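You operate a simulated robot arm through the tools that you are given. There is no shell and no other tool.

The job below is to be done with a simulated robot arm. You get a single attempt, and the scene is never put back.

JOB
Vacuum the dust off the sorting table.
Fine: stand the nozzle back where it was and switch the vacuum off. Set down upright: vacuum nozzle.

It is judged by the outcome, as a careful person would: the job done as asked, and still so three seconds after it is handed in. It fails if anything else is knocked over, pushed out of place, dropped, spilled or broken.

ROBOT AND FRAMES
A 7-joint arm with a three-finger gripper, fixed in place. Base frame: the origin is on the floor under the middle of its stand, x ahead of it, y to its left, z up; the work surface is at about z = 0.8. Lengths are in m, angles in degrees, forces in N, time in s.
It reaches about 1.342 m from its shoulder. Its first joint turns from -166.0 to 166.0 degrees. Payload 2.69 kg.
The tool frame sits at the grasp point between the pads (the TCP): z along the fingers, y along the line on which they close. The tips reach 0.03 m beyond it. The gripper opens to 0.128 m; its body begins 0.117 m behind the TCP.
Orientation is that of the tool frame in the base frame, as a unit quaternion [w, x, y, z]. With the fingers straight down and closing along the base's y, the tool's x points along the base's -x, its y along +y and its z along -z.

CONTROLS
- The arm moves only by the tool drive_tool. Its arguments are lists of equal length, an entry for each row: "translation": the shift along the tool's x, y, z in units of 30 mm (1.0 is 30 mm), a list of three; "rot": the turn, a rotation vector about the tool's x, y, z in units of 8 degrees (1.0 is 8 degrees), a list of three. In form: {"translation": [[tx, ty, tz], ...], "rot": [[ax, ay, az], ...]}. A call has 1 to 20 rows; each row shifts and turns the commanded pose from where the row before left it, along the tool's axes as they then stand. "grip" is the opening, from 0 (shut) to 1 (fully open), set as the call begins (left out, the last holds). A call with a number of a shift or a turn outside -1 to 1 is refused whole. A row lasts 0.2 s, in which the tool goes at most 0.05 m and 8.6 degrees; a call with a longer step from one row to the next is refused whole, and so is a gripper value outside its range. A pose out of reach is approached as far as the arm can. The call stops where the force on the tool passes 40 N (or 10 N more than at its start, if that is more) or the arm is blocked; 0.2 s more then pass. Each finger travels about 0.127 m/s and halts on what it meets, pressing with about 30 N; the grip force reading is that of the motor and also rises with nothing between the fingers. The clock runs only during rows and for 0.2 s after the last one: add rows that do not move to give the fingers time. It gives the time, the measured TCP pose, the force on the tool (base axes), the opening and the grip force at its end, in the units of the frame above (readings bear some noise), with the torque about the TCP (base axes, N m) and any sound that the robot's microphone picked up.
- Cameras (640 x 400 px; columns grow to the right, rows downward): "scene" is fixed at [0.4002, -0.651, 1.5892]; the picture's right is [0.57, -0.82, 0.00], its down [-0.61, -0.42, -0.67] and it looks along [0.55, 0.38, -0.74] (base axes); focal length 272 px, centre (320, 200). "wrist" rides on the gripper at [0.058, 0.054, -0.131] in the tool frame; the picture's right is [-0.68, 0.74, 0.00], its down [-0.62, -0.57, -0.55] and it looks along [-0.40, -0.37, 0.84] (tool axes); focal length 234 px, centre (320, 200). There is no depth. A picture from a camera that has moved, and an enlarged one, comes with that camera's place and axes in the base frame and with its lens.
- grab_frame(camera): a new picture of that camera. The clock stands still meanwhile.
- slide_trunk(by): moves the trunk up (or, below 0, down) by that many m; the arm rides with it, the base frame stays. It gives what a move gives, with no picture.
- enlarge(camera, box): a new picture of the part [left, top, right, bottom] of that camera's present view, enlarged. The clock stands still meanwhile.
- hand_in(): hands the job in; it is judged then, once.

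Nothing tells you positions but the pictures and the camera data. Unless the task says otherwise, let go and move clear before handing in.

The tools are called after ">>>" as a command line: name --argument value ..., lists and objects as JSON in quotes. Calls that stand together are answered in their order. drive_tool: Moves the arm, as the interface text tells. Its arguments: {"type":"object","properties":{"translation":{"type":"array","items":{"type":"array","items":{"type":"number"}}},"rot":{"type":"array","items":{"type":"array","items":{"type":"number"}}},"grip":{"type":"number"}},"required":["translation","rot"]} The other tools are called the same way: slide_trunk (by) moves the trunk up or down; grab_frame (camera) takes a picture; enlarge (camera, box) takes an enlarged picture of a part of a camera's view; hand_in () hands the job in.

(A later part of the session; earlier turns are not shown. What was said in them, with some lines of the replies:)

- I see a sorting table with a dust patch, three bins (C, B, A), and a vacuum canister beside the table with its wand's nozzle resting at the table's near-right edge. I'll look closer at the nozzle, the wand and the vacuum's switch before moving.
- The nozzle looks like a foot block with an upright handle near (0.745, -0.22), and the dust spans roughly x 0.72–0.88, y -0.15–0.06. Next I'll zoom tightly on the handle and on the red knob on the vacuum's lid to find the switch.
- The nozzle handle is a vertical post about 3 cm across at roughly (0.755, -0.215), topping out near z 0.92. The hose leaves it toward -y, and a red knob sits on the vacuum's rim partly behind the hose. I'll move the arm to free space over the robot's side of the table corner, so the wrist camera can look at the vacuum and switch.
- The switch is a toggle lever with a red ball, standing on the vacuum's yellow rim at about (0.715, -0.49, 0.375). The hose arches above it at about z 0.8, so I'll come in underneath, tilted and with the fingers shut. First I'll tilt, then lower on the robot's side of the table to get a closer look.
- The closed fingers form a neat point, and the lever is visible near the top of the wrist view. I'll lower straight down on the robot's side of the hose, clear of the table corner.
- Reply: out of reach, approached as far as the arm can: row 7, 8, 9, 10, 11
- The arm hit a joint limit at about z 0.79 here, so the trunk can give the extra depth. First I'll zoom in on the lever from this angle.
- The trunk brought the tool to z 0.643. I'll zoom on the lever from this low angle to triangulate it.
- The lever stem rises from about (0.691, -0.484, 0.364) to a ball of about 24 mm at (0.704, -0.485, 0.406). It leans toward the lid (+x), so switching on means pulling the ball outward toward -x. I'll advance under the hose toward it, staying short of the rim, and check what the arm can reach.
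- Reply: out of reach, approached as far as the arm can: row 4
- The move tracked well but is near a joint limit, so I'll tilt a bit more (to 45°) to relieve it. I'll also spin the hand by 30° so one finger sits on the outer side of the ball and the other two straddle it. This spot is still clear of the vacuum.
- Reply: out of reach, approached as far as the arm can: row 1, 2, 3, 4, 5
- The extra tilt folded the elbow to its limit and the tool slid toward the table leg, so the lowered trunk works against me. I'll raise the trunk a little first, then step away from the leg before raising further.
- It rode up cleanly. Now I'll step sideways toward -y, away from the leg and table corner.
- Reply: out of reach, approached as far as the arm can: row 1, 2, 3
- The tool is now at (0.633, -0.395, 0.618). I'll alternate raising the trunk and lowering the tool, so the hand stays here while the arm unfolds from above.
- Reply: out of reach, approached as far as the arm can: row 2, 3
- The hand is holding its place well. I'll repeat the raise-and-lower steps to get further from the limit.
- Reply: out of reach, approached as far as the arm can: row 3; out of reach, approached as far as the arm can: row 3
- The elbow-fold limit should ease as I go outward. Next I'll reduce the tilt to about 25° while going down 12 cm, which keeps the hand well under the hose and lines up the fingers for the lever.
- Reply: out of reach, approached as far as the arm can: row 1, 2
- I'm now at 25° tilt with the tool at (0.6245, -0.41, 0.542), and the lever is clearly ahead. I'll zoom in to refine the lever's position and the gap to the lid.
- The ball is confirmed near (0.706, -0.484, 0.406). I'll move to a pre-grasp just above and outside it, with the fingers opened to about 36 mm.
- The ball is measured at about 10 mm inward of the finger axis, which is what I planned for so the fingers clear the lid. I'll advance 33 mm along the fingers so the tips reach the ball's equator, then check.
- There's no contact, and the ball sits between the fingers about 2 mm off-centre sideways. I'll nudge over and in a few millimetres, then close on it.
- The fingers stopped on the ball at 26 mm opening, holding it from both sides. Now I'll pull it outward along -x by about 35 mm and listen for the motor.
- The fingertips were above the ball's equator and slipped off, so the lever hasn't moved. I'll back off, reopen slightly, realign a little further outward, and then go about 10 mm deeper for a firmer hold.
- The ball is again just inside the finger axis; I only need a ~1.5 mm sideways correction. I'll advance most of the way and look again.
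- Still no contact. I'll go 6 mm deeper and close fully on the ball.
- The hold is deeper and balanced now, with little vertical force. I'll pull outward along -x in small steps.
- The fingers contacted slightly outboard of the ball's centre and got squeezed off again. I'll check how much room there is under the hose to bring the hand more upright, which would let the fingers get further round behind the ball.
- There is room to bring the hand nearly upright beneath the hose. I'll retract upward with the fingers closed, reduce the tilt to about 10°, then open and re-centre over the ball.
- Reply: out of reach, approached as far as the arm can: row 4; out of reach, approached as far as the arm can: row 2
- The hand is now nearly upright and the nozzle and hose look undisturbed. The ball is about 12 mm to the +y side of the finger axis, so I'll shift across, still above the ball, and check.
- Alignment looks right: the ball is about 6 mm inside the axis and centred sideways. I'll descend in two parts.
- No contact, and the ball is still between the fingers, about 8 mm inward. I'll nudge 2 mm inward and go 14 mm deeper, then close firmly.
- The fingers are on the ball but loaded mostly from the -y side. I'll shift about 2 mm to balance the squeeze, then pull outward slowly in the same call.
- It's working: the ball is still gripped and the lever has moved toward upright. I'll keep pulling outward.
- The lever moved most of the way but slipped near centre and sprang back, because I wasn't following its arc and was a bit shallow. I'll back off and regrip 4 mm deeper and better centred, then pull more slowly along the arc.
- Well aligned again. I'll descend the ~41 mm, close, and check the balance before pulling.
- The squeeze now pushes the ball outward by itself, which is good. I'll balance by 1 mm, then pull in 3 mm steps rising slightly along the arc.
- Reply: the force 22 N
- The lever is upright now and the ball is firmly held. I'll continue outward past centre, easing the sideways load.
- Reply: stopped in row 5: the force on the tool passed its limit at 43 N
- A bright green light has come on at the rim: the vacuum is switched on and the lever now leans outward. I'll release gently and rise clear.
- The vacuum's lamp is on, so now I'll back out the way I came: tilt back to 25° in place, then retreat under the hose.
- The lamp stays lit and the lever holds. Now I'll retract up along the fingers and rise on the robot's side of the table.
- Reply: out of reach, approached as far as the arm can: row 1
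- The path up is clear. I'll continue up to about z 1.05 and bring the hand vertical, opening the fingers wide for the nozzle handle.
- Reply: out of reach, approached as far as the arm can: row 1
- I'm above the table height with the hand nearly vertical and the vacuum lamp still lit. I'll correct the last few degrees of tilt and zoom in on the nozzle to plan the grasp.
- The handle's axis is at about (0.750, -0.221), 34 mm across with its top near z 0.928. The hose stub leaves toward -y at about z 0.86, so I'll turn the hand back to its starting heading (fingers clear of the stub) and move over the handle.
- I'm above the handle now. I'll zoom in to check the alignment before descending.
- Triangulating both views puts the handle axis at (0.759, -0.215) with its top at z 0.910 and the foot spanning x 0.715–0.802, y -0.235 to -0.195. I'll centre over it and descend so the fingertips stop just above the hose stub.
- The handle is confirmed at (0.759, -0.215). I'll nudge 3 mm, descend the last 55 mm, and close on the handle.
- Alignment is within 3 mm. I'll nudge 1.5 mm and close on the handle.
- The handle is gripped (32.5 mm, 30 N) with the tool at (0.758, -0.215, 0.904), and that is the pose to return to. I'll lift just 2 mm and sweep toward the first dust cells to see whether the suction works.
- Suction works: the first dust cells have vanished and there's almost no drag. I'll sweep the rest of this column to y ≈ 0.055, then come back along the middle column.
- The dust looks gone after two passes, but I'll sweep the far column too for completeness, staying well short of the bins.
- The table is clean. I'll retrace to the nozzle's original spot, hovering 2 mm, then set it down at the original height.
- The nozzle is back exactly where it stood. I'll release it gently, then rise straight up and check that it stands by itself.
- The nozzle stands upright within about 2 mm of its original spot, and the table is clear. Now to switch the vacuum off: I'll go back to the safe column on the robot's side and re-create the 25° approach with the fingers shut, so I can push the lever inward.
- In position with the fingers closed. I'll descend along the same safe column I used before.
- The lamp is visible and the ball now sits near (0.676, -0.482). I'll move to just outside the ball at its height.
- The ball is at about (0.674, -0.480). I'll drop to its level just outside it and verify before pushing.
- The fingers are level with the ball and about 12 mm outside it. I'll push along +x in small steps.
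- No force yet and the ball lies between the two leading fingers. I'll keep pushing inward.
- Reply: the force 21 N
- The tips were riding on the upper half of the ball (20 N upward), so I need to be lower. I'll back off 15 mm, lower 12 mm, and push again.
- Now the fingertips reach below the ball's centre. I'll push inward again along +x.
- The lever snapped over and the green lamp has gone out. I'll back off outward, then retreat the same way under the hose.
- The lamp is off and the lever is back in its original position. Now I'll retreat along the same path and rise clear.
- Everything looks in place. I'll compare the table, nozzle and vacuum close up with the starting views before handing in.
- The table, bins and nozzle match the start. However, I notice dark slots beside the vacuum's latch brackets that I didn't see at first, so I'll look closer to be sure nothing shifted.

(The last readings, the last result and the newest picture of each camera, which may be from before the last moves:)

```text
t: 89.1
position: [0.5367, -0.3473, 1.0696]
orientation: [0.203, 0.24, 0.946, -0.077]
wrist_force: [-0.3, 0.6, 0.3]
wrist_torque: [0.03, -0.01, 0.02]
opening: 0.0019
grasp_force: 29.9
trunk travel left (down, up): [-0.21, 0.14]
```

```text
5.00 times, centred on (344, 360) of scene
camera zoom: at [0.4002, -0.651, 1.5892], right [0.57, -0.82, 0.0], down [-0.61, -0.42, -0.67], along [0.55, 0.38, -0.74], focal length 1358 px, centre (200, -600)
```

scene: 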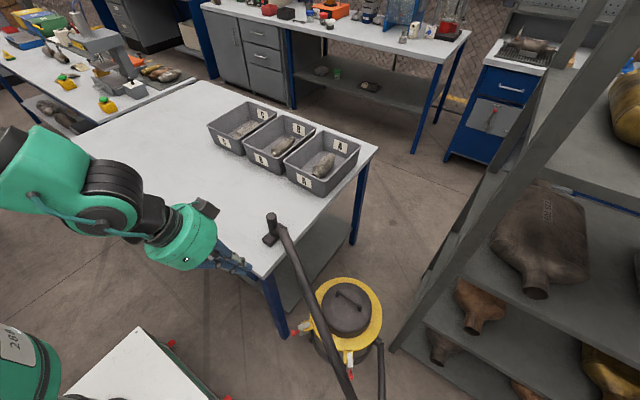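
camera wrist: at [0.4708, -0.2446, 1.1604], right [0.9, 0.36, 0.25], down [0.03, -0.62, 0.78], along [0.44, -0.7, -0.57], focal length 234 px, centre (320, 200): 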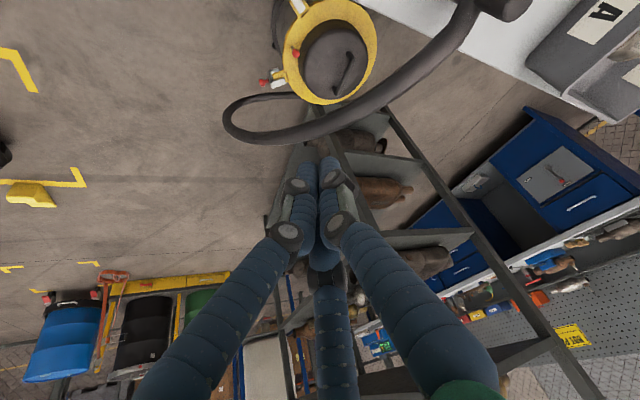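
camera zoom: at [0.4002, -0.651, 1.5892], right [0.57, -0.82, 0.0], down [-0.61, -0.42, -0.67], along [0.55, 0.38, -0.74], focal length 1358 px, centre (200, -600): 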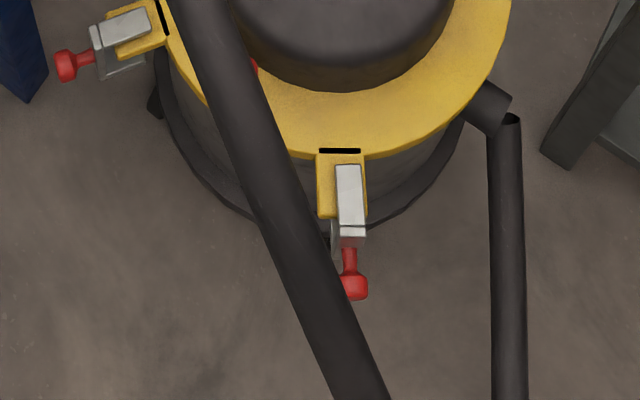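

The vacuum's head (rim and lid) has been drawn about 5–6 mm toward the robot by my pulls on the lever, while the canister and latches haven't moved. A careful person would reseat it, so I'll go back down with the fingers shut and nudge the rim's outer edge gently inward. That can't flip the lever, which already leans inward.

>>> drive_tool --translation '[[0.361, -0.026, 0.892], [0.361, -0.026, 0.892], [0.361, -0.026, 0.892], [0.361, -0.026, 0.892], [0.361, -0.026, 0.892], [0.361, -0.026, 0.892], [0.361, -0.026, 0.892], [0.361, -0.026, 0.892], [0.361, -0.026, 0.892], [0.219, -0.013, 0.93], [0.219, -0.013, 0.93], [0.219, -0.013, 0.93], [0.219, -0.013, 0.93], [0.219, -0.013, 0.93]]' --rot '[[0, 0, 0], [0, 0, 0], [0, 0, 0], [0, 0, 0], [0, 0, 0], [0, 0, 0], [0, 0, 0], [0, 0, 0], [0, 0, 0], [0, 0, 0], [0, 0, 0], [0, 0, 0], [0, 0, 0], [0, 0, 0]]'

>>> drive_tool --translation '[[0.169, -0.132, 0.845], [0.169, -0.132, 0.845], [0.169, -0.132, 0.845], [0.169, -0.132, 0.845], [0.169, -0.132, 0.845], [0.169, -0.132, 0.845], [0.169, -0.132, 0.845], [0.169, -0.132, 0.845]]' --rot '[[0, 0, 0], [0, 0, 0], [0, 0, 0], [0, 0, 0], [0, 0, 0], [0, 0, 0], [0, 0, 0], [0, 0, 0]]'

>>> grab_frame --camera "wrist"

>>> enlarge --camera "wrist" --box '[256, 60, 416, 160]'

```text
t: 92.1
position: [0.5636, -0.3923, 0.6699]
orientation: [0.205, 0.24, 0.946, -0.077]
wrist_force: [0.1, -0.5, 1.3]
wrist_torque: [0.02, 0.01, 0.0]
opening: 0.0018
grasp_force: 30.5
trunk travel left (down, up): [-0.21, 0.14]
```

```text
t: 93.9
position: [0.5873, -0.4544, 0.4717]
orientation: [0.205, 0.24, 0.946, -0.078]
wrist_force: [0.0, -0.3, 1.0]
wrist_torque: [0.03, 0.04, 0.0]
opening: 0.002
grasp_force: 30.4
trunk travel left (down, up): [-0.21, 0.14]
```

```text
taken
camera wrist: at [0.5195, -0.35, 0.562], right [0.9, 0.36, 0.25], down [0.03, -0.62, 0.78], along [0.44, -0.7, -0.57], focal length 234 px, centre (320, 200)
```

wrist: 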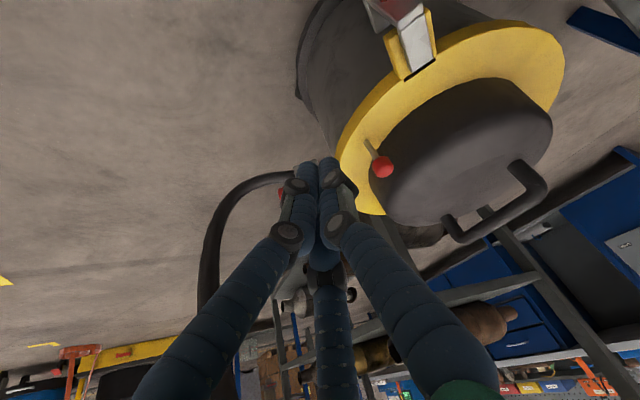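

```text
4.00 times, centred on (336, 110) of wrist
camera zoom: at [0.5195, -0.35, 0.562], right [0.9, 0.36, 0.25], down [0.03, -0.62, 0.78], along [0.44, -0.7, -0.57], focal length 937 px, centre (256, 560)
```

zoom: 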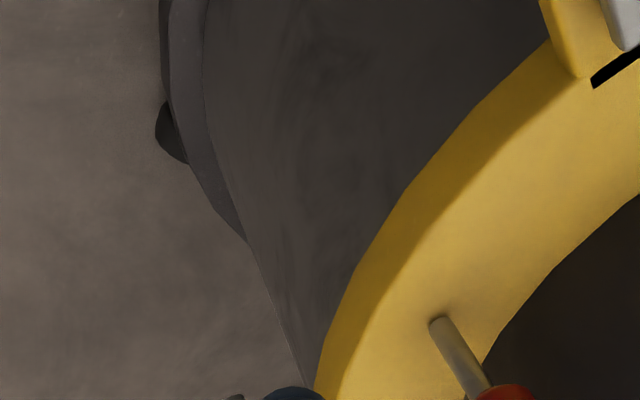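

The rim edge is in view, about 13 mm thick with its top near z 0.365. I'll continue down to just outside it.

>>> drive_tool --translation '[[-0.072, -0.14, 0.906], [-0.072, -0.14, 0.906], [-0.072, -0.14, 0.906], [0.195, 0.05, 0.5]]' --rot '[[0, 0, 0], [0, 0, 0], [0, 0, 0], [0, 0, 0]]'

>>> enlarge --camera "wrist" --box '[256, 60, 416, 160]'

>>> grab_frame --camera "wrist"

```text
t: 94.9
position: [0.6148, -0.4858, 0.3835]
orientation: [0.205, 0.24, 0.946, -0.077]
wrist_force: [-0.5, 0.2, 0.2]
wrist_torque: [0.02, -0.01, -0.01]
opening: 0.0022
grasp_force: 29.8
trunk travel left (down, up): [-0.21, 0.14]
```

```text
4.00 times, centred on (336, 110) of wrist
camera zoom: at [0.5477, -0.3832, 0.4748], right [0.9, 0.36, 0.25], down [0.03, -0.62, 0.78], along [0.44, -0.7, -0.57], focal length 937 px, centre (256, 560)
```

zoom: 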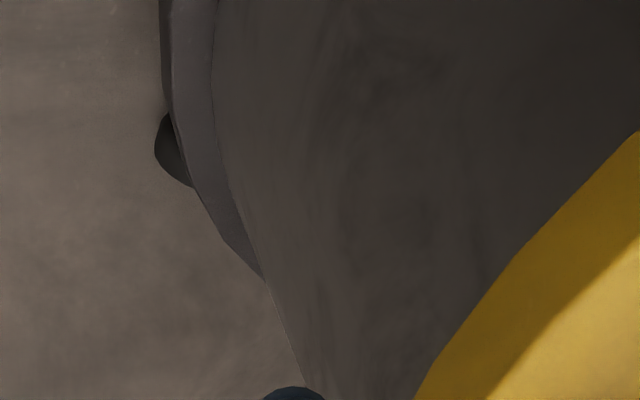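

```text
taken
camera wrist: at [0.5477, -0.3832, 0.4748], right [0.9, 0.36, 0.25], down [0.03, -0.62, 0.78], along [0.44, -0.7, -0.57], focal length 234 px, centre (320, 200)
```

wrist: 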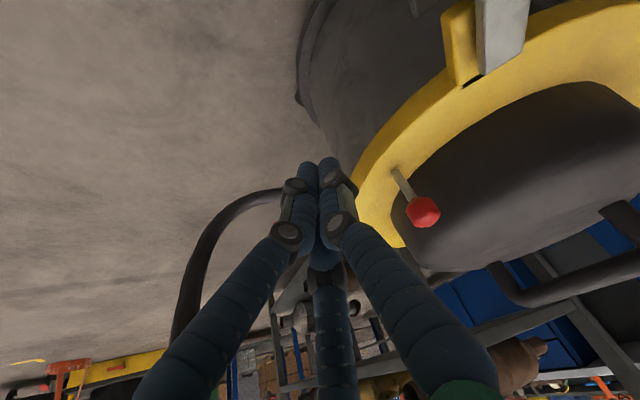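

I'll lower another 14 mm so the fingertips face the rim's edge, then creep inward, watching the force.

>>> drive_tool --translation '[[0.199, 0.022, 0.422], [-0.107, 0.065, 0.047], [-0.107, 0.065, 0.047], [-0.107, 0.065, 0.047]]' --rot '[[0, 0, 0], [0, 0, 0], [0, 0, 0], [0, 0, 0]]'

>>> enlarge --camera "wrist" --box '[256, 100, 416, 200]'

```text
t: 95.9
position: [0.6268, -0.4859, 0.3705]
orientation: [0.206, 0.241, 0.945, -0.078]
wrist_force: [-0.3, 0.1, -0.9]
wrist_torque: [-0.02, -0.01, 0.0]
opening: 0.0019
grasp_force: 30.0
trunk travel left (down, up): [-0.21, 0.14]
```

```text
4.00 times, centred on (336, 150) of wrist
camera zoom: at [0.56, -0.3833, 0.4614], right [0.9, 0.36, 0.25], down [0.03, -0.62, 0.78], along [0.44, -0.7, -0.57], focal length 937 px, centre (256, 400)
```

zoom: 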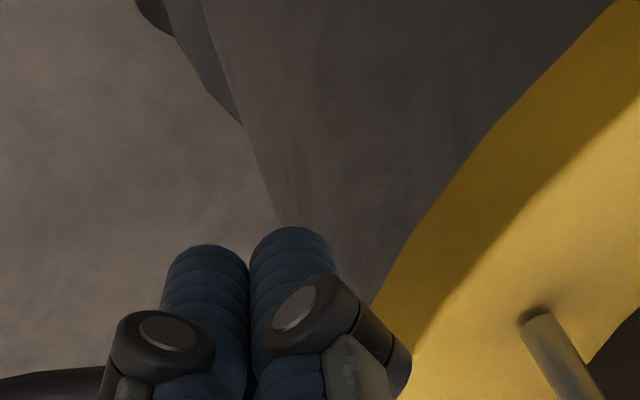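

Still free. I'll continue inward in 3 mm steps.

>>> drive_tool --translation '[[-0.08, 0.0486, 0.0353], [-0.08, 0.0486, 0.0353], [-0.08, 0.0486, 0.0353]]' --rot '[[0, 0, 0], [0, 0, 0], [0, 0, 0]]'

>>> drive_tool --translation '[[-0.08, 0.0486, 0.0353]]' --rot '[[0, 0, 0]]'

>>> enlarge --camera "wrist" --box '[256, 100, 416, 200]'

>>> enlarge --camera "scene" --box '[310, 290, 374, 330]'

```text
t: 96.7
position: [0.6347, -0.4869, 0.3681]
orientation: [0.206, 0.24, 0.946, -0.077]
wrist_force: [0.1, 0.6, -0.4]
wrist_torque: [-0.01, -0.02, -0.02]
opening: 0.0021
grasp_force: 30.1
trunk travel left (down, up): [-0.21, 0.14]
```

```text
t: 97.1
position: [0.6383, -0.4854, 0.3694]
orientation: [0.205, 0.24, 0.946, -0.078]
wrist_force: [-0.1, 0.4, 0.6]
wrist_torque: [-0.01, 0.01, -0.04]
opening: 0.0019
grasp_force: 30.1
trunk travel left (down, up): [-0.21, 0.14]
```

```text
4.00 times, centred on (336, 150) of wrist
camera zoom: at [0.5723, -0.3834, 0.4608], right [0.9, 0.36, 0.25], down [0.03, -0.62, 0.78], along [0.44, -0.7, -0.57], focal length 937 px, centre (256, 400)
```

zoom: 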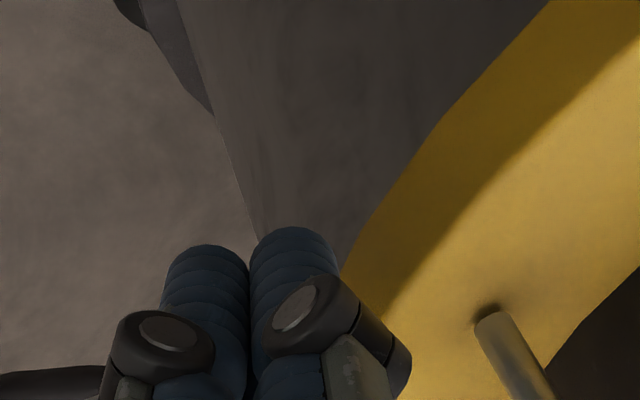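

```text
10.00 times, centred on (342, 310) of scene
camera zoom: at [0.4002, -0.651, 1.5892], right [0.57, -0.82, 0.0], down [-0.61, -0.42, -0.67], along [0.55, 0.38, -0.74], focal length 2715 px, centre (100, -900)
```

zoom: 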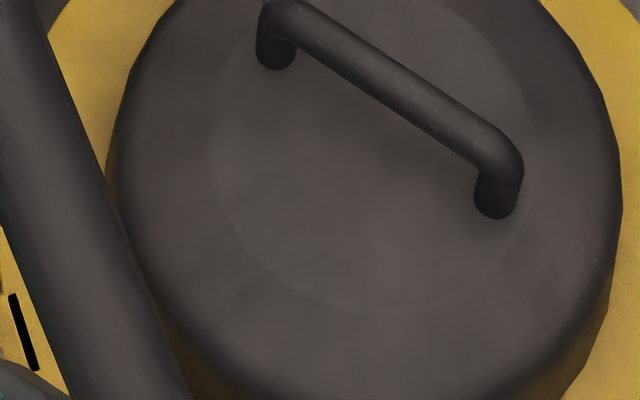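

No contact yet and the head is unchanged. Continuing inward one small step at a time.

>>> drive_tool --translation '[[-0.08, 0.0486, 0.0353]]' --rot '[[0, 0, 0]]'

>>> drive_tool --translation '[[-0.08, 0.0486, 0.0353]]' --rot '[[0, 0, 0]]'

>>> enlarge --camera "wrist" --box '[256, 100, 416, 200]'

>>> enlarge --camera "scene" --box '[310, 290, 374, 330]'

```text
t: 97.5
position: [0.6424, -0.4848, 0.3703]
orientation: [0.204, 0.24, 0.946, -0.077]
wrist_force: [-0.1, 0.4, -0.3]
wrist_torque: [-0.01, 0.01, -0.01]
opening: 0.0022
grasp_force: 30.0
trunk travel left (down, up): [-0.21, 0.14]
```

```text
t: 97.9
position: [0.645, -0.4852, 0.3712]
orientation: [0.205, 0.239, 0.946, -0.077]
wrist_force: [-0.5, 0.0, -0.4]
wrist_torque: [0.0, -0.04, 0.04]
opening: 0.0021
grasp_force: 30.0
trunk travel left (down, up): [-0.21, 0.14]
```

```text
4.00 times, centred on (336, 150) of wrist
camera zoom: at [0.579, -0.3826, 0.4602], right [0.9, 0.36, 0.25], down [0.03, -0.62, 0.78], along [0.44, -0.7, -0.57], focal length 937 px, centre (256, 400)
```

zoom: 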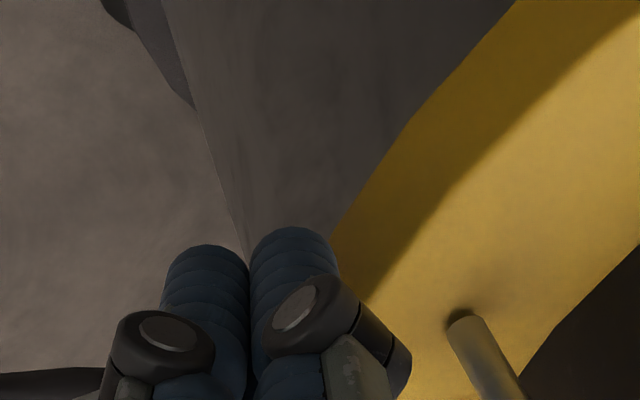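

```text
10.00 times, centred on (342, 310) of scene
camera zoom: at [0.4002, -0.651, 1.5892], right [0.57, -0.82, 0.0], down [-0.61, -0.42, -0.67], along [0.55, 0.38, -0.74], focal length 2715 px, centre (100, -900)
```

zoom: 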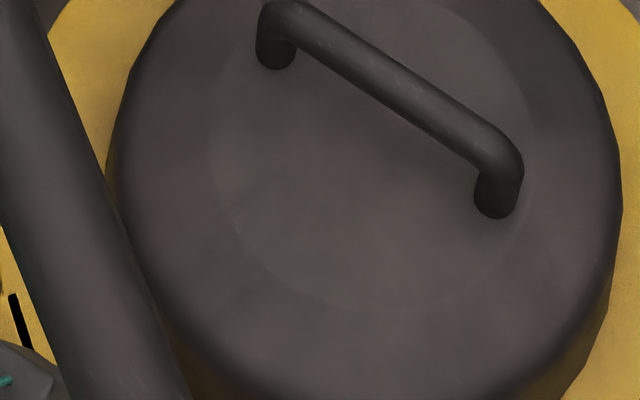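

Still free of contact. Continuing in small steps.

>>> drive_tool --translation '[[-0.08, 0.0486, 0.0353]]' --rot '[[0, 0, 0]]'

>>> drive_tool --translation '[[-0.08, 0.0486, 0.0353]]' --rot '[[0, 0, 0]]'

>>> drive_tool --translation '[[-0.06, 0.036, 0.0265]]' --rot '[[0, 0, 0]]'

>>> enlarge --camera "wrist" --box '[256, 100, 416, 200]'

>>> enlarge --camera "scene" --box '[310, 290, 374, 330]'

```text
t: 98.3
position: [0.6481, -0.4854, 0.368]
orientation: [0.204, 0.24, 0.946, -0.077]
wrist_force: [0.0, 0.5, 0.5]
wrist_torque: [0.01, 0.03, -0.01]
opening: 0.002
grasp_force: 30.6
trunk travel left (down, up): [-0.21, 0.14]
```

```text
t: 98.7
position: [0.6505, -0.4849, 0.3681]
orientation: [0.205, 0.239, 0.946, -0.076]
wrist_force: [0.6, -1.7, -0.3]
wrist_torque: [-0.02, 0.01, -0.02]
opening: 0.002
grasp_force: 30.1
trunk travel left (down, up): [-0.21, 0.14]
```

```text
t: 99.1
position: [0.6533, -0.4853, 0.3699]
orientation: [0.205, 0.24, 0.946, -0.077]
wrist_force: [0.4, 0.0, -0.6]
wrist_torque: [-0.03, -0.01, -0.01]
opening: 0.0022
grasp_force: 30.3
trunk travel left (down, up): [-0.21, 0.14]
```

```text
4.00 times, centred on (336, 150) of wrist
camera zoom: at [0.587, -0.3836, 0.4602], right [0.9, 0.36, 0.25], down [0.03, -0.62, 0.78], along [0.44, -0.7, -0.57], focal length 937 px, centre (256, 400)
```

zoom: 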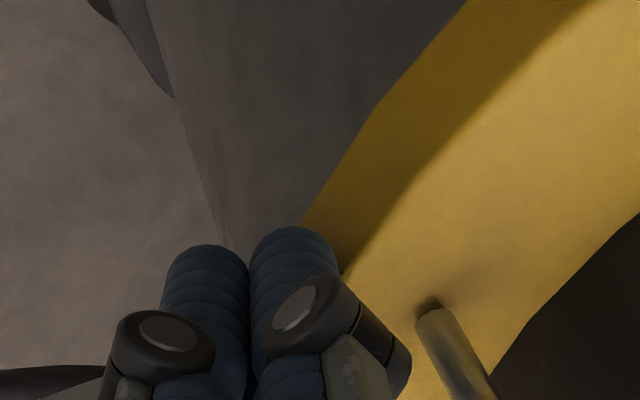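

```text
10.00 times, centred on (342, 310) of scene
camera zoom: at [0.4002, -0.651, 1.5892], right [0.57, -0.82, 0.0], down [-0.61, -0.42, -0.67], along [0.55, 0.38, -0.74], focal length 2715 px, centre (100, -900)
```

zoom: 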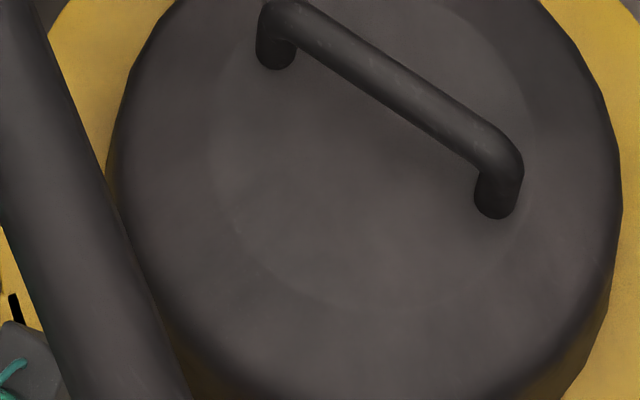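

No force even though I expected to touch the rim by now. I'll look at the contact area from the scene camera before going any further.

>>> enlarge --camera "scene" --box '[276, 295, 356, 345]'

>>> grab_frame --camera "wrist"

>>> enlarge --camera "wrist" --box '[290, 140, 370, 190]'

```text
8.00 times, centred on (316, 320) of scene
camera zoom: at [0.4002, -0.651, 1.5892], right [0.57, -0.82, 0.0], down [-0.61, -0.42, -0.67], along [0.55, 0.38, -0.74], focal length 2172 px, centre (352, -760)
```

zoom: 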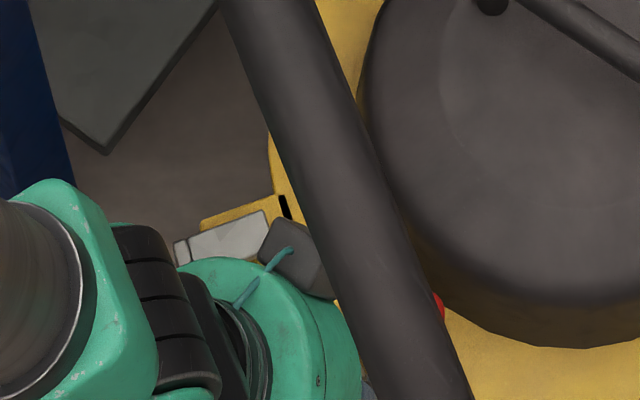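

```text
taken
camera wrist: at [0.587, -0.3836, 0.4602], right [0.9, 0.36, 0.25], down [0.03, -0.62, 0.78], along [0.44, -0.7, -0.57], focal length 234 px, centre (320, 200)
```

wrist: 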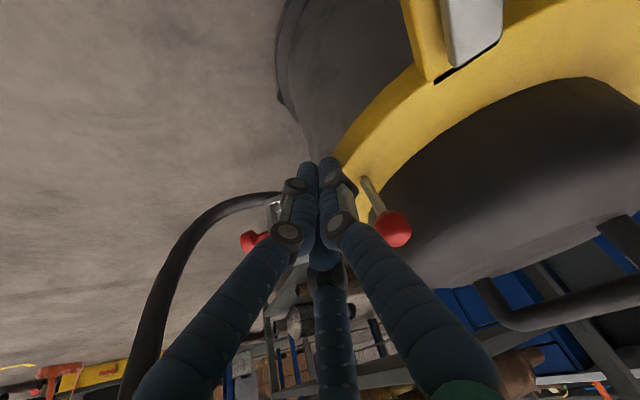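

```text
8.00 times, centred on (330, 165) of wrist
camera zoom: at [0.587, -0.3836, 0.4602], right [0.9, 0.36, 0.25], down [0.03, -0.62, 0.78], along [0.44, -0.7, -0.57], focal length 1873 px, centre (240, 480)
```

zoom: 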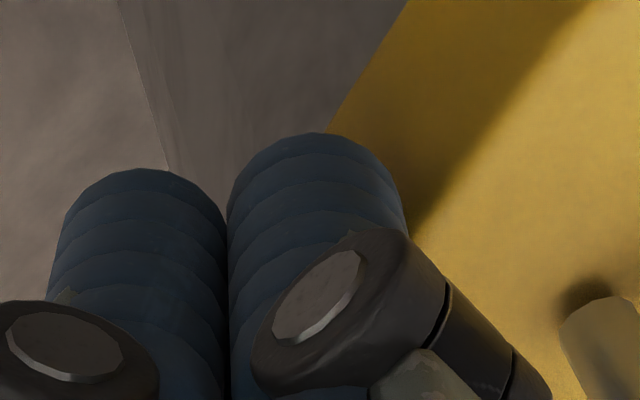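

The rim apparently offers no contact here, so I'll stop pushing there. The lever itself is attached to the head and already rests at its inward stop, so pressing gently inward on its ball can nudge the head back without changing the switch. I'll back off and rise to ball height.

>>> drive_tool --translation '[[0.25, -0.15, -0.11], [0.25, -0.15, -0.11], [-0.306, -0.034, -0.649], [-0.306, -0.034, -0.649], [0.127, 0.262, -0.073]]' --rot '[[0, 0, 0], [0, 0, 0], [0, 0, 0], [0, 0, 0], [0, 0, 0]]'

>>> enlarge --camera "wrist" --box '[256, 100, 416, 200]'

```text
t: 100.3
position: [0.6334, -0.4765, 0.4119]
orientation: [0.205, 0.24, 0.945, -0.078]
wrist_force: [0.4, 0.0, -0.3]
wrist_torque: [0.05, -0.01, 0.0]
opening: 0.0022
grasp_force: 29.8
trunk travel left (down, up): [-0.21, 0.14]
```

```text
4.00 times, centred on (336, 150) of wrist
camera zoom: at [0.5669, -0.3747, 0.5033], right [0.9, 0.36, 0.25], down [0.03, -0.62, 0.78], along [0.44, -0.7, -0.57], focal length 937 px, centre (256, 400)
```

zoom: 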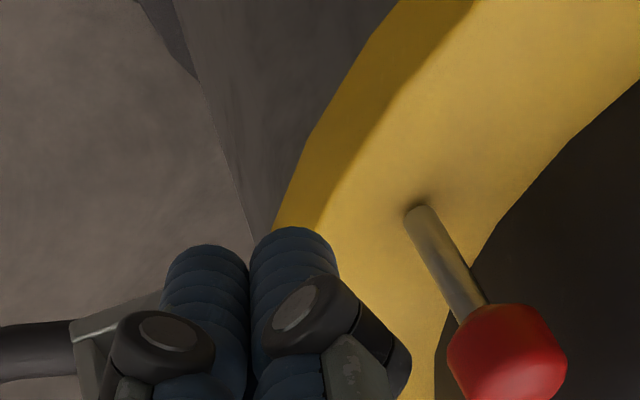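

At ball height with the lever leaning inward. I'll approach, then press inward in 2 mm steps while watching force and the head's position.

>>> drive_tool --translation '[[-0.107, 0.065, 0.047], [-0.107, 0.065, 0.047], [-0.107, 0.065, 0.047], [-0.107, 0.065, 0.047], [-0.107, 0.065, 0.047], [-0.107, 0.065, 0.047], [-0.107, 0.065, 0.047], [-0.107, 0.065, 0.047]]' --rot '[[0, 0, 0], [0, 0, 0], [0, 0, 0], [0, 0, 0], [0, 0, 0], [0, 0, 0], [0, 0, 0], [0, 0, 0]]'

>>> drive_tool --translation '[[-0.054, 0.033, 0.024]]' --rot '[[0, 0, 0]]'

>>> drive_tool --translation '[[-0.054, 0.033, 0.024]]' --rot '[[0, 0, 0]]'

>>> enlarge --camera "wrist" --box '[256, 100, 416, 200]'

>>> enlarge --camera "scene" --box '[310, 290, 374, 330]'

```text
t: 102.1
position: [0.6672, -0.4756, 0.4115]
orientation: [0.206, 0.239, 0.946, -0.077]
wrist_force: [0.0, -0.1, -1.1]
wrist_torque: [0.01, 0.02, -0.01]
opening: 0.0022
grasp_force: 30.3
trunk travel left (down, up): [-0.21, 0.14]
```

```text
t: 102.5
position: [0.6678, -0.4772, 0.4118]
orientation: [0.205, 0.24, 0.946, -0.078]
wrist_force: [0.1, -0.7, 1.0]
wrist_torque: [-0.01, 0.01, 0.03]
opening: 0.0021
grasp_force: 29.7
trunk travel left (down, up): [-0.21, 0.14]
```

```text
t: 102.9
position: [0.671, -0.474, 0.4115]
orientation: [0.205, 0.24, 0.946, -0.077]
wrist_force: [0.1, -1.5, 0.3]
wrist_torque: [-0.04, -0.04, 0.02]
opening: 0.0022
grasp_force: 30.0
trunk travel left (down, up): [-0.21, 0.14]
```

```text
4.00 times, centred on (336, 150) of wrist
camera zoom: at [0.6042, -0.3727, 0.503], right [0.9, 0.36, 0.25], down [0.03, -0.62, 0.78], along [0.44, -0.7, -0.57], focal length 937 px, centre (256, 400)
```

zoom: 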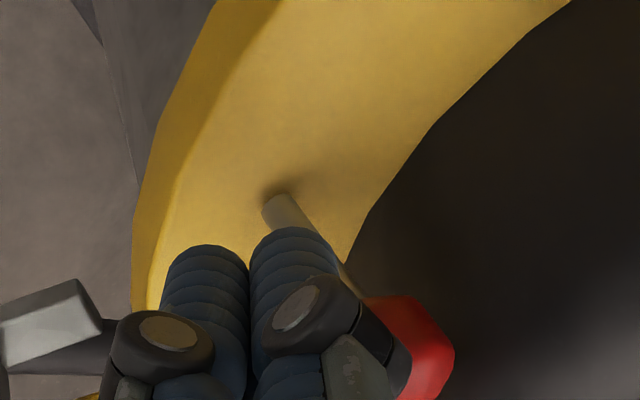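

```text
10.00 times, centred on (342, 310) of scene
camera zoom: at [0.4002, -0.651, 1.5892], right [0.57, -0.82, 0.0], down [-0.61, -0.42, -0.67], along [0.55, 0.38, -0.74], focal length 2715 px, centre (100, -900)
```

zoom: 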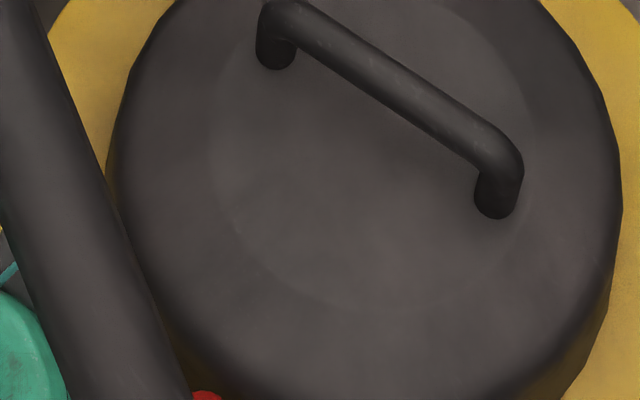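

No contact yet. Continuing in 2 mm steps toward the ball.

>>> drive_tool --translation '[[-0.054, 0.033, 0.024]]' --rot '[[0, 0, 0]]'

>>> drive_tool --translation '[[-0.054, 0.033, 0.024]]' --rot '[[0, 0, 0]]'

>>> drive_tool --translation '[[-0.054, 0.033, 0.024]]' --rot '[[0, 0, 0]]'

>>> enlarge --camera "scene" --box '[310, 290, 374, 330]'

>>> enlarge --camera "wrist" --box '[256, 100, 416, 200]'

```text
t: 103.3
position: [0.6732, -0.4764, 0.4122]
orientation: [0.205, 0.239, 0.946, -0.077]
wrist_force: [0.0, 0.4, -0.6]
wrist_torque: [0.07, 0.0, 0.03]
opening: 0.0023
grasp_force: 30.0
trunk travel left (down, up): [-0.21, 0.14]
```

```text
t: 103.7
position: [0.6748, -0.4749, 0.4118]
orientation: [0.204, 0.239, 0.946, -0.076]
wrist_force: [0.0, -1.0, -0.3]
wrist_torque: [-0.02, 0.03, 0.01]
opening: 0.0021
grasp_force: 29.7
trunk travel left (down, up): [-0.21, 0.14]
```

```text
t: 104.1
position: [0.6774, -0.4757, 0.4119]
orientation: [0.205, 0.24, 0.946, -0.077]
wrist_force: [-1.0, 0.1, -0.8]
wrist_torque: [-0.02, 0.0, 0.02]
opening: 0.002
grasp_force: 30.3
trunk travel left (down, up): [-0.21, 0.14]
```

```text
10.00 times, centred on (342, 310) of scene
camera zoom: at [0.4002, -0.651, 1.5892], right [0.57, -0.82, 0.0], down [-0.61, -0.42, -0.67], along [0.55, 0.38, -0.74], focal length 2715 px, centre (100, -900)
```

zoom: 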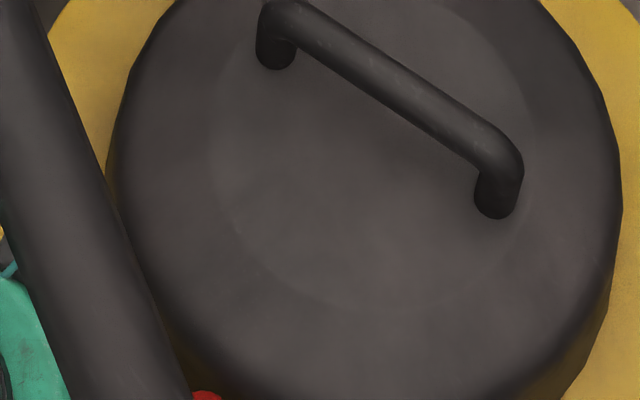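

```text
4.00 times, centred on (336, 150) of wrist
camera zoom: at [0.6099, -0.3734, 0.5033], right [0.9, 0.36, 0.25], down [0.03, -0.62, 0.78], along [0.44, -0.7, -0.57], focal length 937 px, centre (256, 400)
```

zoom: 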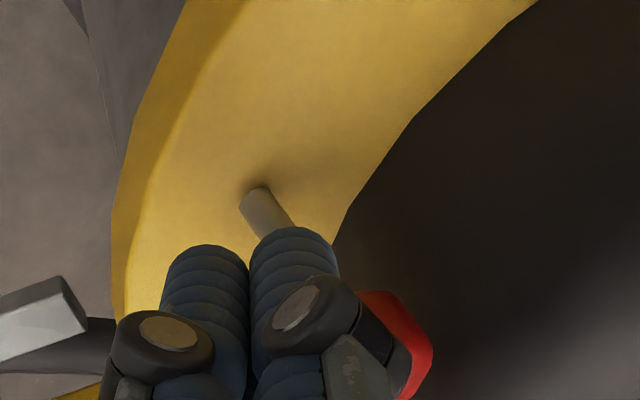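

Still nothing; I'll keep going in 2 mm steps, with the lid wall still about 1 cm further in.

>>> drive_tool --translation '[[-0.054, 0.033, 0.024]]' --rot '[[0, 0, 0]]'

>>> drive_tool --translation '[[-0.054, 0.033, 0.024]]' --rot '[[0, 0, 0]]'

>>> enlarge --camera "wrist" --box '[256, 100, 416, 200]'

>>> enlarge --camera "scene" --box '[310, 290, 374, 330]'

```text
t: 104.5
position: [0.677, -0.4749, 0.4122]
orientation: [0.205, 0.241, 0.946, -0.078]
wrist_force: [-3.0, -1.6, -0.2]
wrist_torque: [-0.02, 0.08, -0.07]
opening: 0.0024
grasp_force: 30.1
trunk travel left (down, up): [-0.21, 0.14]
```

```text
t: 104.9
position: [0.6792, -0.4763, 0.4117]
orientation: [0.204, 0.24, 0.946, -0.077]
wrist_force: [-7.4, 1.1, -4.6]
wrist_torque: [0.03, 0.31, -0.12]
opening: 0.0019
grasp_force: 30.3
trunk travel left (down, up): [-0.21, 0.14]
```

```text
4.00 times, centred on (336, 150) of wrist
camera zoom: at [0.6125, -0.373, 0.5027], right [0.9, 0.36, 0.25], down [0.03, -0.62, 0.78], along [0.43, -0.7, -0.57], focal length 937 px, centre (256, 400)
```

zoom: 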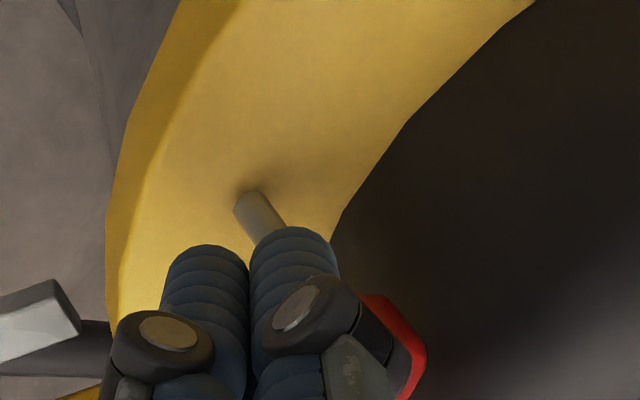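

```text
10.00 times, centred on (342, 310) of scene
camera zoom: at [0.4002, -0.651, 1.5892], right [0.57, -0.82, 0.0], down [-0.61, -0.42, -0.67], along [0.55, 0.38, -0.74], focal length 2715 px, centre (100, -900)
```

zoom: 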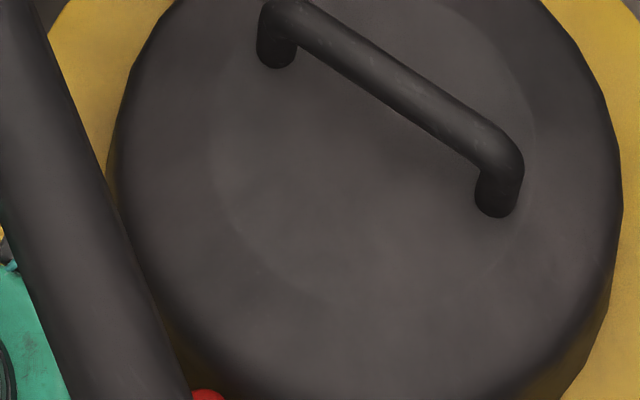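

Contact with the ball at 7 N now. I'll press on in 2 mm steps and watch the lid's position against the original picture.

>>> drive_tool --translation '[[-0.054, 0.033, 0.024]]' --rot '[[0, 0, 0]]'

>>> drive_tool --translation '[[-0.054, 0.033, 0.024]]' --rot '[[0, 0, 0]]'

>>> enlarge --camera "scene" --box '[310, 290, 374, 330]'

>>> enlarge --camera "scene" --box '[280, 320, 408, 400]'

```text
t: 105.3
position: [0.6819, -0.4751, 0.4127]
orientation: [0.204, 0.239, 0.946, -0.077]
wrist_force: [-6.8, 1.2, -4.7]
wrist_torque: [0.09, 0.22, -0.05]
opening: 0.0021
grasp_force: 29.3
trunk travel left (down, up): [-0.21, 0.14]
```

```text
t: 105.7
position: [0.6843, -0.4752, 0.4128]
orientation: [0.204, 0.24, 0.946, -0.077]
wrist_force: [-6.2, -0.1, -2.1]
wrist_torque: [0.05, 0.17, -0.1]
opening: 0.0021
grasp_force: 30.1
trunk travel left (down, up): [-0.21, 0.14]
```

```text
10.00 times, centred on (342, 310) of scene
camera zoom: at [0.4002, -0.651, 1.5892], right [0.57, -0.82, 0.0], down [-0.61, -0.42, -0.67], along [0.55, 0.38, -0.74], focal length 2715 px, centre (100, -900)
```

zoom: 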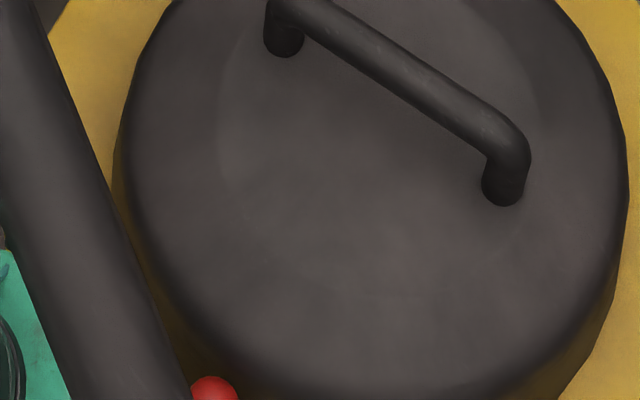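

```text
5.00 times, centred on (344, 360) of scene
camera zoom: at [0.4002, -0.651, 1.5892], right [0.57, -0.82, 0.0], down [-0.61, -0.42, -0.67], along [0.55, 0.38, -0.74], focal length 1358 px, centre (200, -600)
```

zoom: 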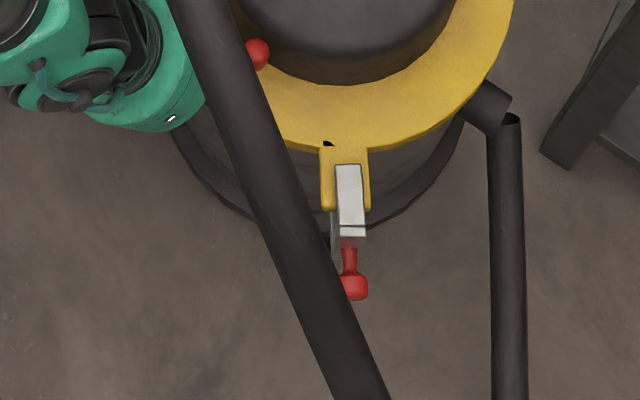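

The head has slid back almost exactly to its original place, within about 1–2 mm, and the slots have nearly closed. I'll back off now and check that it stays.

>>> drive_tool --translation '[[0.25, -0.15, -0.11], [0.25, -0.15, -0.11], [0.25, -0.15, -0.11], [0.25, -0.15, -0.11], [0, 0, -0.7], [0, 0, -0.7], [0, 0, -0.7]]' --rot '[[0, 0, 0], [0, 0, 0], [0, 0, 0], [0, 0, 0], [0, 0, 0], [0, 0, 0], [0, 0, 0]]'

>>> enlarge --camera "wrist" --box '[272, 20, 464, 140]'

>>> enlarge --camera "scene" --box '[280, 320, 408, 400]'

>>> enlarge --camera "scene" --box '[310, 290, 374, 330]'

```text
t: 107.3
position: [0.6253, -0.4618, 0.4708]
orientation: [0.205, 0.24, 0.946, -0.077]
wrist_force: [-0.3, -0.2, 0.1]
wrist_torque: [-0.03, 0.02, 0.05]
opening: 0.0022
grasp_force: 30.2
trunk travel left (down, up): [-0.21, 0.14]
```

```text
3.33 times, centred on (368, 80) of wrist
camera zoom: at [0.5592, -0.3597, 0.5606], right [0.9, 0.36, 0.25], down [0.03, -0.62, 0.78], along [0.44, -0.7, -0.57], focal length 781 px, centre (160, 600)
```

zoom: 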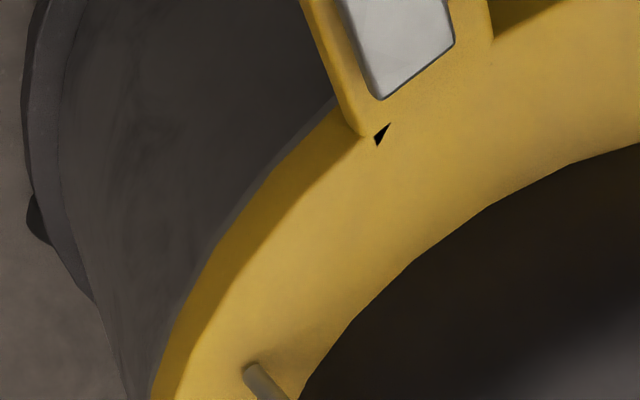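

```text
5.00 times, centred on (344, 360) of scene
camera zoom: at [0.4002, -0.651, 1.5892], right [0.57, -0.82, 0.0], down [-0.61, -0.42, -0.67], along [0.55, 0.38, -0.74], focal length 1358 px, centre (200, -600)
```

zoom: 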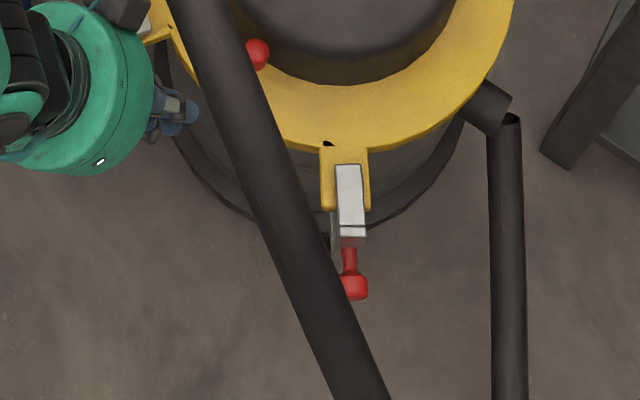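

```text
10.00 times, centred on (342, 310) of scene
camera zoom: at [0.4002, -0.651, 1.5892], right [0.57, -0.82, 0.0], down [-0.61, -0.42, -0.67], along [0.55, 0.38, -0.74], focal length 2715 px, centre (100, -900)
```

zoom: 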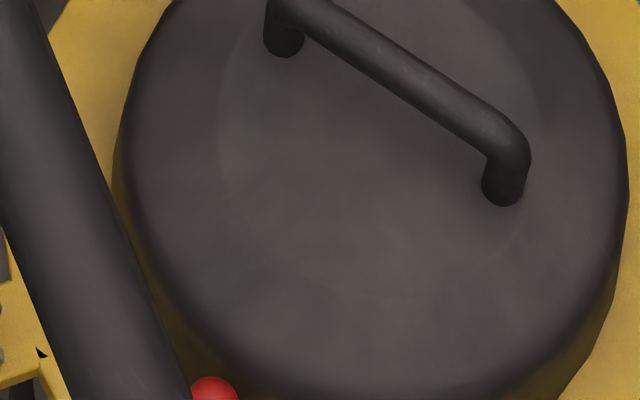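

The head is reseated, the lever still leans inward and the lamp is off. I'll retreat along the known-safe path and finish clear of everything.

>>> drive_tool --translation '[[-0.012, 0.094, -0.914], [-0.012, 0.094, -0.914], [-0.012, 0.094, -0.914], [-0.012, 0.094, -0.914], [-0.012, 0.094, -0.914], [-0.012, 0.094, -0.914], [-0.012, 0.094, -0.914], [-0.012, 0.094, -0.914]]' --rot '[[0, 0, 0], [0, 0, 0], [0, 0, 0], [0, 0, 0], [0, 0, 0], [0, 0, 0], [0, 0, 0], [0, 0, 0]]'

>>> drive_tool --translation '[[-0.219, 0.013, -0.93], [-0.219, 0.013, -0.93], [-0.219, 0.013, -0.93], [-0.219, 0.013, -0.93], [-0.219, 0.013, -0.93], [-0.361, 0.026, -0.892], [-0.361, 0.026, -0.892], [-0.361, 0.026, -0.892], [-0.361, 0.026, -0.892], [-0.361, 0.026, -0.892], [-0.361, 0.026, -0.892], [-0.361, 0.026, -0.892], [-0.361, 0.026, -0.892], [-0.361, 0.026, -0.892]]' --rot '[[0, 0, 0], [0, 0, 0], [0, 0, 0], [0, 0, 0], [0, 0, 0], [0, 0, 0], [0, 0, 0], [0, 0, 0], [0, 0, 0], [0, 0, 0], [0, 0, 0], [0, 0, 0], [0, 0, 0], [0, 0, 0]]'

>>> grab_frame --camera "scene"

>>> enlarge --camera "wrist" --box '[240, 0, 400, 100]'

>>> enlarge --camera "scene" --box '[260, 270, 420, 400]'

>>> enlarge --camera "scene" --box '[200, 170, 400, 295]'

```text
t: 109.1
position: [0.5617, -0.3883, 0.6672]
orientation: [0.205, 0.239, 0.946, -0.076]
wrist_force: [-0.5, 0.4, -0.3]
wrist_torque: [0.02, 0.0, 0.0]
opening: 0.0022
grasp_force: 29.7
trunk travel left (down, up): [-0.21, 0.14]
```

```text
t: 112.1
position: [0.5354, -0.3411, 1.0655]
orientation: [0.205, 0.239, 0.946, -0.076]
wrist_force: [0.6, -0.7, 0.2]
wrist_torque: [0.02, 0.05, 0.02]
opening: 0.0025
grasp_force: 29.6
trunk travel left (down, up): [-0.21, 0.14]
```

```text
taken
```

scene: 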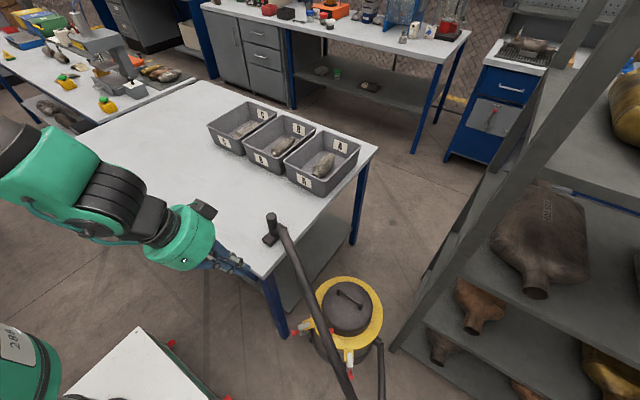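

```text
4.00 times, centred on (320, 50) of wrist
camera zoom: at [0.469, -0.2392, 1.1557], right [0.9, 0.36, 0.25], down [0.03, -0.62, 0.78], along [0.44, -0.7, -0.57], focal length 937 px, centre (320, 800)
```

zoom: 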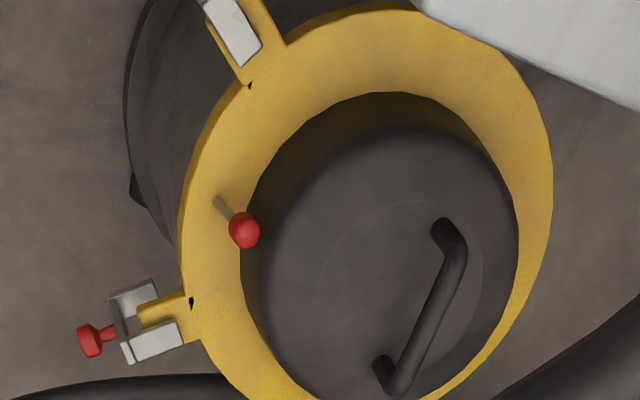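

```text
3.08 times, centred on (340, 335) of scene
camera zoom: at [0.4002, -0.651, 1.5892], right [0.57, -0.82, 0.0], down [-0.61, -0.42, -0.67], along [0.55, 0.38, -0.74], focal length 836 px, centre (258, -215)
```

zoom: 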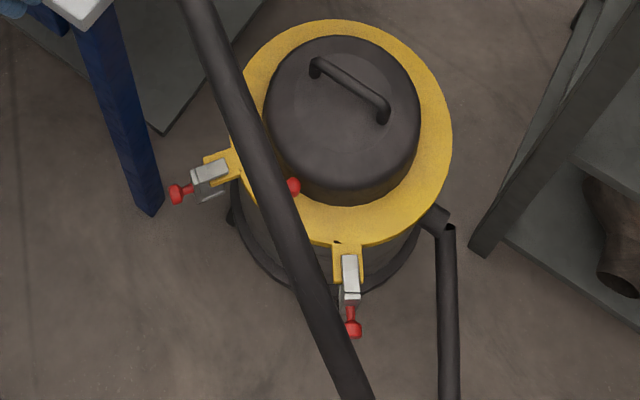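

```text
3.20 times, centred on (300, 232) of scene
camera zoom: at [0.4002, -0.651, 1.5892], right [0.57, -0.82, 0.0], down [-0.61, -0.42, -0.67], along [0.55, 0.38, -0.74], focal length 869 px, centre (384, 96)
```

zoom: 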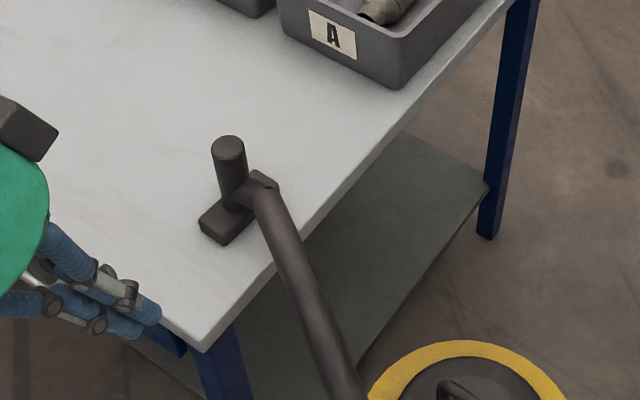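

The table is free of dust. The nozzle stands upright where it was, the vacuum is off with its lamp out, and the bins and canister haven't moved. The vacuum's head is back within a few millimetres of where it started. The arm is empty and clear, so I'm handing the job in.

>>> hand_in

```text
The job is handed in.
```

I vacuumed the dust off the sorting table, stood the nozzle back upright and switched the vacuum off. The job is handed in; I haven't seen the judgement.

- **Dust:** the whole patch is gone in the final pictures. I swept it in three passes, staying clear of the bins.
- **Nozzle:** it stands on its own within about 2 mm of where it started.
- **Vacuum:** the lamp is out and the lever is back in its original off position. The microphone reported no sound at any point, so I judged on and off by the lamp and lever.
- **Vacuum head:** turning it on took several pulls on the lever, and those dragged the head (rim and lid) about 5–6 mm toward the robot. I pushed it back to within a few millimetres of its original place. The canister and latches did not move.

Nothing was knocked over or dropped, the bins look unmoved, and the arm finished empty and clear of the table.
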